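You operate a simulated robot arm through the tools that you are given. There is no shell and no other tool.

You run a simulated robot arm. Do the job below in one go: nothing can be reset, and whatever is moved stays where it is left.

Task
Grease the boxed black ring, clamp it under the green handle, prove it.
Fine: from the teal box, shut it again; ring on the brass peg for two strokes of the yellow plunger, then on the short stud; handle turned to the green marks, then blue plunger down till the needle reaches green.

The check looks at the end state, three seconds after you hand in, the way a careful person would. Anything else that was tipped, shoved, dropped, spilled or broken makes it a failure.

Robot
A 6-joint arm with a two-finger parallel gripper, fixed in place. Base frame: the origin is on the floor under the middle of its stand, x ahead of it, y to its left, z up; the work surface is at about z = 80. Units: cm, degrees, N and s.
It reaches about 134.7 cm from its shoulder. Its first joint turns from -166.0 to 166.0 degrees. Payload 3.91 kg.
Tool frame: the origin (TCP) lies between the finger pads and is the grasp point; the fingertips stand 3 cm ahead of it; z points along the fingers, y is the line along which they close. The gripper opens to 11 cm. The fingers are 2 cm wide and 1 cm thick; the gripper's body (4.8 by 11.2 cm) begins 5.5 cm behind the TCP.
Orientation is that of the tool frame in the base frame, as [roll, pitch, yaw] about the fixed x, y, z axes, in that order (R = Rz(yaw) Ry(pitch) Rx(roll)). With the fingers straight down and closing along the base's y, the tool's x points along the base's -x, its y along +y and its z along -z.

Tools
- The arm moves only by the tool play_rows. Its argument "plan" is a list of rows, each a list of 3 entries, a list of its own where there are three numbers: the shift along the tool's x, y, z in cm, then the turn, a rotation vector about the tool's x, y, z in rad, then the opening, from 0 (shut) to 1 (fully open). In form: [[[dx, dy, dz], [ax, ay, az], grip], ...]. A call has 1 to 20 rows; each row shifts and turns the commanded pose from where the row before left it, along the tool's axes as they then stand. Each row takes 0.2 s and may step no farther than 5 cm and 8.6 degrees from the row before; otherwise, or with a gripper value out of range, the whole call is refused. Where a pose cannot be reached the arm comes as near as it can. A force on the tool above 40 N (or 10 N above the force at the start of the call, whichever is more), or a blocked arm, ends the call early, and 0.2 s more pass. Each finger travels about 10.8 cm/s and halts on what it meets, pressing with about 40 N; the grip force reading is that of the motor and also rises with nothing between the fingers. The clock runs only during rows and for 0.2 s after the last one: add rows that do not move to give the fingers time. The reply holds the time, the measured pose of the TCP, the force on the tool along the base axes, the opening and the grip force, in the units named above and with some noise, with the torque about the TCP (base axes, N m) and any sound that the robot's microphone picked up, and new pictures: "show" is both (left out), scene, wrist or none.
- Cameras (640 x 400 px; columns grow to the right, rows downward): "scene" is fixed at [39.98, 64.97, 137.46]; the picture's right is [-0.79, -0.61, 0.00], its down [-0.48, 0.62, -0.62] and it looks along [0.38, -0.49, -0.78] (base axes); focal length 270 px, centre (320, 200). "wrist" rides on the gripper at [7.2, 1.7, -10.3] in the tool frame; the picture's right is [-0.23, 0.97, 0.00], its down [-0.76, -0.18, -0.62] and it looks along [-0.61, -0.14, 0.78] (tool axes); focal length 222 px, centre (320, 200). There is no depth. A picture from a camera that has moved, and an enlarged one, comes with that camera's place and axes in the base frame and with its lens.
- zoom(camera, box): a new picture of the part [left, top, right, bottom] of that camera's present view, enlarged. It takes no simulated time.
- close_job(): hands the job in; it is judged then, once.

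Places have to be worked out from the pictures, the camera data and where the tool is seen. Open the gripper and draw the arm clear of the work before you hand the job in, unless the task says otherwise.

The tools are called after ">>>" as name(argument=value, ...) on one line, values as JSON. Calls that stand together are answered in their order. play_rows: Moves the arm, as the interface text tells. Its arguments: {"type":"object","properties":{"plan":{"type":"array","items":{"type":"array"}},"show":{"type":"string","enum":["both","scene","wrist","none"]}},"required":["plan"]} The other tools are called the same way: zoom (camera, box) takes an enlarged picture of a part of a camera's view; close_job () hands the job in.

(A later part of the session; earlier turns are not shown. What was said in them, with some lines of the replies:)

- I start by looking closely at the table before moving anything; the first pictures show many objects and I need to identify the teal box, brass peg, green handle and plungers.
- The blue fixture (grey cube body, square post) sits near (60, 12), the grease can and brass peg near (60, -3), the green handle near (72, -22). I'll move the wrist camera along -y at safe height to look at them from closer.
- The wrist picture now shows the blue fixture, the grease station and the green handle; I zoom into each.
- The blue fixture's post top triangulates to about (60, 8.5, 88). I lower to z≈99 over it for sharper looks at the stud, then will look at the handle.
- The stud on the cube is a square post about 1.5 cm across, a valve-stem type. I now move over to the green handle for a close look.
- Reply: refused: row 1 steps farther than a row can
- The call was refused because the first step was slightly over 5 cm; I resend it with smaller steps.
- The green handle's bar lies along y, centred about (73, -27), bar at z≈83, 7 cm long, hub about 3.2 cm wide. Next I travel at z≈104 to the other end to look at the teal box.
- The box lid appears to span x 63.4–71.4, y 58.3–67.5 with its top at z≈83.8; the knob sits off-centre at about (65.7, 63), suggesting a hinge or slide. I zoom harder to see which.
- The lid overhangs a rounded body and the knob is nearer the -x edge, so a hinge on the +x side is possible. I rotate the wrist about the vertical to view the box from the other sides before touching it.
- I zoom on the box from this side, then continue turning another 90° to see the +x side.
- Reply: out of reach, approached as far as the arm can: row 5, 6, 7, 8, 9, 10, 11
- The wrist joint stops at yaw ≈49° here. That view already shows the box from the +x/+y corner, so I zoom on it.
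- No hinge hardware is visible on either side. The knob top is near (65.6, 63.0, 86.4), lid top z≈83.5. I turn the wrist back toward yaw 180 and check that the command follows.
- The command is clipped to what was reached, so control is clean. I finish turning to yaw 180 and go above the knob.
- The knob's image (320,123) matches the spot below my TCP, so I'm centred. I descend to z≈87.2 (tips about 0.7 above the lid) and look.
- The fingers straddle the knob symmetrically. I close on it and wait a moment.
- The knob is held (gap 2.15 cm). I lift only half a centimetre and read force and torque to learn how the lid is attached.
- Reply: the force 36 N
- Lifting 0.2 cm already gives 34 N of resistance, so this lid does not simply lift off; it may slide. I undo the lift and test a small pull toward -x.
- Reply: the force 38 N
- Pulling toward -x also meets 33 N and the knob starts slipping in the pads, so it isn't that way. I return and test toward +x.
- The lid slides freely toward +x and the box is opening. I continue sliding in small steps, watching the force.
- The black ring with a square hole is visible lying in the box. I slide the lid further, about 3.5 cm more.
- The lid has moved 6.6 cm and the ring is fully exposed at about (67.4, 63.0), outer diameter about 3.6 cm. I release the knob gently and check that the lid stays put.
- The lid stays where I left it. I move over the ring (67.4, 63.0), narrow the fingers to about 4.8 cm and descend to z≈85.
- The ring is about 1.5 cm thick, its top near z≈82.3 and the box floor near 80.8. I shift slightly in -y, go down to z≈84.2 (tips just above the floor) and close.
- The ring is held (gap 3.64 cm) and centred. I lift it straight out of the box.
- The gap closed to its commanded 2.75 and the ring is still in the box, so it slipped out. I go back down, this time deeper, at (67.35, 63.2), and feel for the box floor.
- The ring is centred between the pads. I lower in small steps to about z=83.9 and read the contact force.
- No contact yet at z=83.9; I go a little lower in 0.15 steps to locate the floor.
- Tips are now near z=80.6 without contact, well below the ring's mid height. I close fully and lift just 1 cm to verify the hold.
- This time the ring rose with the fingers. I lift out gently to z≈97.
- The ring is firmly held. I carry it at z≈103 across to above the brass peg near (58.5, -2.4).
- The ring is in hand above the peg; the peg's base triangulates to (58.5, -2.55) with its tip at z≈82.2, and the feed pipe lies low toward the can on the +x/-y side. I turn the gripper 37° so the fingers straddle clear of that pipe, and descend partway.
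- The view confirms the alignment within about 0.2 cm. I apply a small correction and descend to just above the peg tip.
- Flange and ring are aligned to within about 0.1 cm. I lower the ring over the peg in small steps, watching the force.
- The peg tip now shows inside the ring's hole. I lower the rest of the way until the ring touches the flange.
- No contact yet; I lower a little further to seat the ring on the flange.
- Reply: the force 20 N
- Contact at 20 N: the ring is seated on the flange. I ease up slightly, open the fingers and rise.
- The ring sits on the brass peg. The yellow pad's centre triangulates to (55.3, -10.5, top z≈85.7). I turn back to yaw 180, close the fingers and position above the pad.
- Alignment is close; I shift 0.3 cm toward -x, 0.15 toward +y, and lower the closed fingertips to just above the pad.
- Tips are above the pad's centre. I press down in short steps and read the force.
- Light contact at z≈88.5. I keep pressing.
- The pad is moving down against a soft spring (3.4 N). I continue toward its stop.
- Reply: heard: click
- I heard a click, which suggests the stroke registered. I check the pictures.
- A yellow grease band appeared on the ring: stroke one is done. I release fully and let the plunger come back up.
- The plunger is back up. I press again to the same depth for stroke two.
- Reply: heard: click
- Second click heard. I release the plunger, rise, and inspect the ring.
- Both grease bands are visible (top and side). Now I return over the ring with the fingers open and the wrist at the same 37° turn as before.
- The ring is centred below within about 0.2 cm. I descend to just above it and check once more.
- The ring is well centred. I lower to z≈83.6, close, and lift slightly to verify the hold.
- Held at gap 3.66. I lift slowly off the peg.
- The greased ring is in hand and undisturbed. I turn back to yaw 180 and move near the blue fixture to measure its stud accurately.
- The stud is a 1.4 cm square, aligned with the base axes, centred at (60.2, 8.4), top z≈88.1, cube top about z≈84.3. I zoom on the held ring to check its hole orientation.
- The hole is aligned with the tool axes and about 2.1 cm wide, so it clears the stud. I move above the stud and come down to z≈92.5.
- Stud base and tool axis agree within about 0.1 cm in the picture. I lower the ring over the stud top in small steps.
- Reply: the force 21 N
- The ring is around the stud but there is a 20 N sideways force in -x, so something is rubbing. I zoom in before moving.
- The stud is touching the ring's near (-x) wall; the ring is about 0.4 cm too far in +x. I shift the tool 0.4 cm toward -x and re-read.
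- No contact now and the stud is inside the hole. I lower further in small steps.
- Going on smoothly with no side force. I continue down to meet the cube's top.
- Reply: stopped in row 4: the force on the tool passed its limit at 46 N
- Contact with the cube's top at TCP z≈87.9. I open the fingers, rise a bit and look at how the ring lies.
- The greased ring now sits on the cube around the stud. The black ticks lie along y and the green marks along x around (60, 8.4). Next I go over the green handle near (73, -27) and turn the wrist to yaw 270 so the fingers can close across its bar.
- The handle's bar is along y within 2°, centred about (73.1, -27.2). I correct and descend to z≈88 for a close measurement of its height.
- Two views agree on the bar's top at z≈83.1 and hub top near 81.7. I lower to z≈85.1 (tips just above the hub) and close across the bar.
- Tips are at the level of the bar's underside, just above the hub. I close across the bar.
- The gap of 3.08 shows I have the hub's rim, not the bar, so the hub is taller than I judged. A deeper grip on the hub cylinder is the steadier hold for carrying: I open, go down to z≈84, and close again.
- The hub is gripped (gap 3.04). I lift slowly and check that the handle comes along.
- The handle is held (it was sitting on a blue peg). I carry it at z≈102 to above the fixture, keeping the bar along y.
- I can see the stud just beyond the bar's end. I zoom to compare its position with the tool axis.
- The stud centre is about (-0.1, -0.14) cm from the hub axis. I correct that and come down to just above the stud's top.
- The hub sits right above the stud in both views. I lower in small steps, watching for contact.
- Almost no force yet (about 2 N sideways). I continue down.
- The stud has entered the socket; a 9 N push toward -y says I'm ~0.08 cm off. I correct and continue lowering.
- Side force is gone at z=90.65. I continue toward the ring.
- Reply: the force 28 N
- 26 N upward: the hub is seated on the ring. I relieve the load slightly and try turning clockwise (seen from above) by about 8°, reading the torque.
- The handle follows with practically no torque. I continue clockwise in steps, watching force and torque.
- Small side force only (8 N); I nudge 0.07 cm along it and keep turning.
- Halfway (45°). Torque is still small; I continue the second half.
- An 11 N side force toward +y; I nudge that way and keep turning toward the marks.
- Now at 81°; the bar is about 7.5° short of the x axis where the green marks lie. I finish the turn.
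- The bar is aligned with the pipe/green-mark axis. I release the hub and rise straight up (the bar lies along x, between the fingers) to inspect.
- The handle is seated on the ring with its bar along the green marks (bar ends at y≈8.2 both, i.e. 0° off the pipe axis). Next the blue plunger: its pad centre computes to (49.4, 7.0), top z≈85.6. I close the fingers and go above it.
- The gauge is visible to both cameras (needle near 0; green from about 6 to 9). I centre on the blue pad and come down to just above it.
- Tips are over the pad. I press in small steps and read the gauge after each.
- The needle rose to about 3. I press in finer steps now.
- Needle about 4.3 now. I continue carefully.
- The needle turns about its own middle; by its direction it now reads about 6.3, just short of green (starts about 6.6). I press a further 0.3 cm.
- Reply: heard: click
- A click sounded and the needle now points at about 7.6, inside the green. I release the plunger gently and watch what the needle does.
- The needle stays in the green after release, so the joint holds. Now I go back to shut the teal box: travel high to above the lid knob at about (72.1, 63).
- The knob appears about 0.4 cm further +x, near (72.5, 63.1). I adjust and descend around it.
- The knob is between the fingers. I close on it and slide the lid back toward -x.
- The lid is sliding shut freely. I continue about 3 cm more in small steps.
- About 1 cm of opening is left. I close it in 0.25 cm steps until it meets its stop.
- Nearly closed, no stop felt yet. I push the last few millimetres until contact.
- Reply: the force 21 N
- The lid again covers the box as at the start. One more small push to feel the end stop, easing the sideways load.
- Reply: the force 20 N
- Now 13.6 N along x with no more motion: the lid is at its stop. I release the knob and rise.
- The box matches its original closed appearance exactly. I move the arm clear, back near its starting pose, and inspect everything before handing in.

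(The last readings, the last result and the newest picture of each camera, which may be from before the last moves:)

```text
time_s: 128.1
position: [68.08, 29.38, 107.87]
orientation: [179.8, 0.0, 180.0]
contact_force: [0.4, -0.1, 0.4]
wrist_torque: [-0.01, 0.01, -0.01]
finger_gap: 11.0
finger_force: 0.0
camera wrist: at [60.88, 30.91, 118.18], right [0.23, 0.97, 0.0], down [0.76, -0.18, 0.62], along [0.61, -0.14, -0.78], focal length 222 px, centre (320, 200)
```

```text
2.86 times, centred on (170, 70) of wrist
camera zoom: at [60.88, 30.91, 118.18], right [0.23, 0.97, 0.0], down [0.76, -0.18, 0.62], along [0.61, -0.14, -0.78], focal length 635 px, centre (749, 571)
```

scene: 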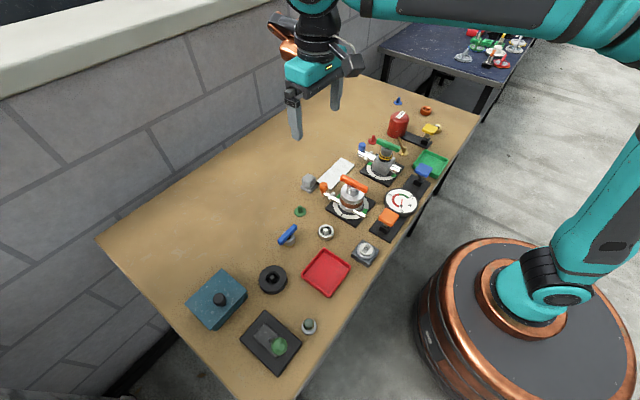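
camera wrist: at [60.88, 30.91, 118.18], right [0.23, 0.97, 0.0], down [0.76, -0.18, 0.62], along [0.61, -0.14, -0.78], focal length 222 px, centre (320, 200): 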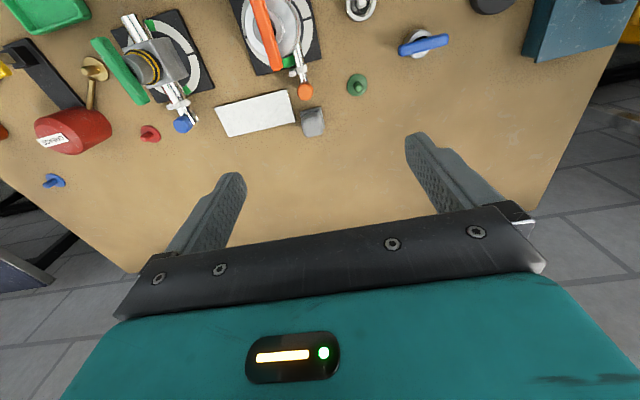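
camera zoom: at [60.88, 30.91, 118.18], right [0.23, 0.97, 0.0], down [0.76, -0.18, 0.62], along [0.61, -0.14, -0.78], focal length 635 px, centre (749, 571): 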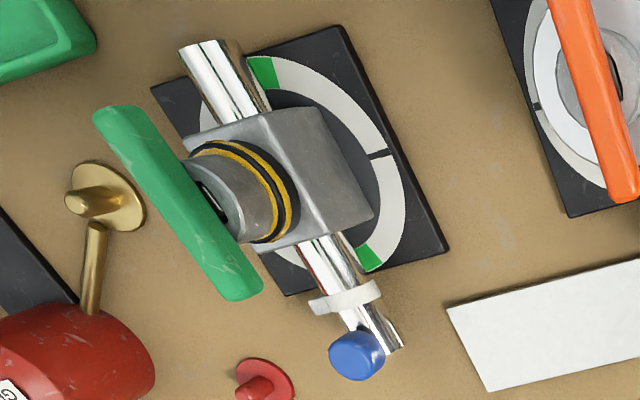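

Box, grease station and gauge look right, and the needle is still in green. I zoom in to verify precisely how the handle's bar lines up with the green marks.

>>> zoom(camera="wrist", box=[85, 0, 225, 135])

>>> zoom(camera="scene", box=[360, 130, 410, 190])

>>> zoom(camera="scene", box=[380, 180, 425, 220])

>>> zoom(camera="scene", box=[315, 165, 385, 230])

>>> zoom(camera="wrist", box=[210, 0, 340, 110])

```text
2.96 times, centred on (155, 68) of wrist
camera zoom: at [60.88, 30.91, 118.18], right [0.23, 0.97, 0.0], down [0.76, -0.18, 0.62], along [0.61, -0.14, -0.78], focal length 658 px, centre (809, 593)
```

zoom: 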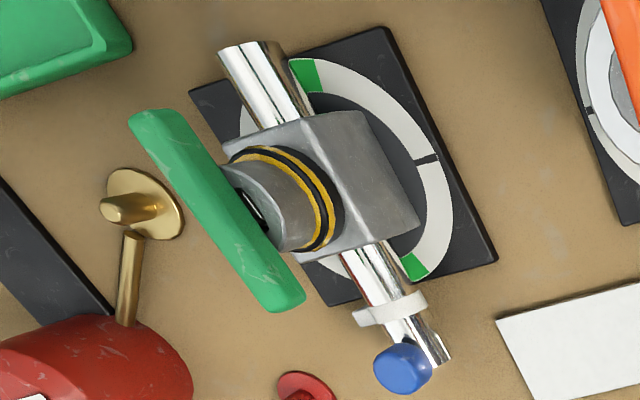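

```text
6.67 times, centred on (385, 160) of scene
camera zoom: at [39.98, 64.97, 137.46], right [-0.79, -0.61, 0.0], down [-0.48, 0.62, -0.62], along [0.38, -0.49, -0.78], focal length 1796 px, centre (-113, 467)
```

zoom: 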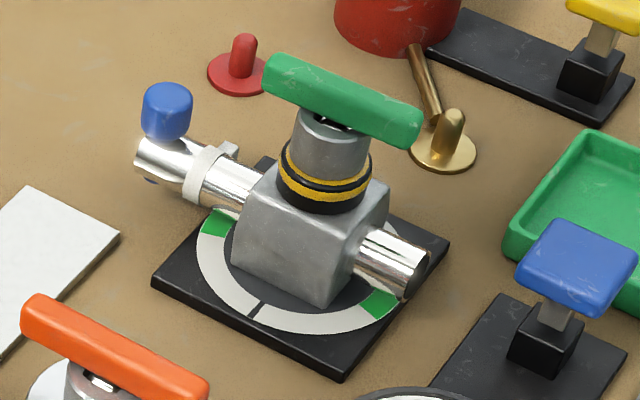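

```text
10.00 times, centred on (402, 200) of scene
camera zoom: at [39.98, 64.97, 137.46], right [-0.79, -0.61, 0.0], down [-0.48, 0.62, -0.62], along [0.38, -0.49, -0.78], focal length 2695 px, centre (-505, 200)
```

zoom: 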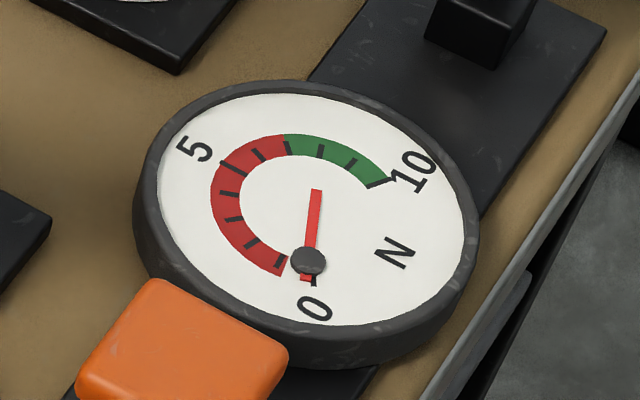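

```text
6.15 times, centred on (350, 198) of scene
camera zoom: at [39.98, 64.97, 137.46], right [-0.79, -0.61, 0.0], down [-0.48, 0.62, -0.62], along [0.38, -0.49, -0.78], focal length 1658 px, centre (135, 215)
```

zoom: 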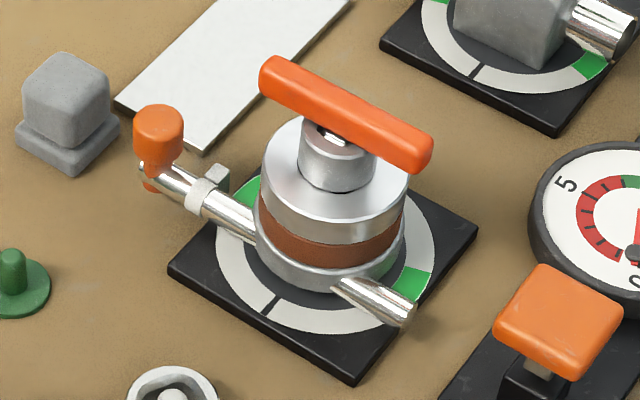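

```text
3.64 times, centred on (275, 55) of wrist
camera zoom: at [60.88, 30.91, 118.18], right [0.23, 0.97, 0.0], down [0.76, -0.18, 0.62], along [0.61, -0.14, -0.78], focal length 808 px, centre (484, 727)
```

zoom: 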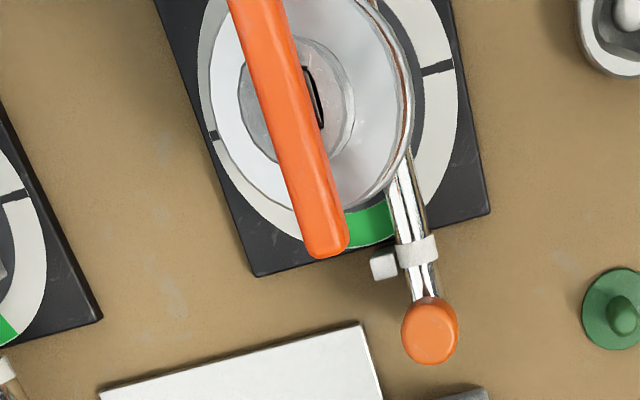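

All checks agree:
- **Box:** the lid is shut.
- **Ring:** it carries both grease bands and sits on the stud under the green handle.
- **Handle:** the bar is at 0° to the green-mark axis, the same as the orange example.
- **Gauge:** the needle is holding at about 7.6, in the green.
- **Arm:** the gripper is open and clear of the work, and nothing else was disturbed.

I hand the job in.

>>> close_job()

```text
The job is handed in.
```

The job is done and handed in; no verdict came back, so what follows is what I could see before closing.

- **Box:** the black ring came out of the teal box. Its lid slides, and I pushed it shut until it met its stop. It matches the starting picture.
- **Grease:** the ring sat on the brass peg for two strokes of the yellow plunger. I heard a click each time and can see two grease bands on the ring.
- **Clamp:** the ring is on the short square stud with the green handle seated on top. The handle is turned 90°, so its bar lines up with the green marks.
- **Proof:** I pressed the blue plunger until the needle read about 7.6. Green starts at about 6.6, and the needle stayed at that reading after I let go.

- **First grip slipped:** on my first try the ring slipped from the fingers and stayed in the box. I took it again with a deeper grip.
- **Handle's peg left empty:** the green handle had been standing on a small blue peg, which is now bare.
- **Needle reading:** the needle does not turn about its own cap, so I read it by direction.

Nothing else looks moved, and the arm is back near its start pose with the gripper open.
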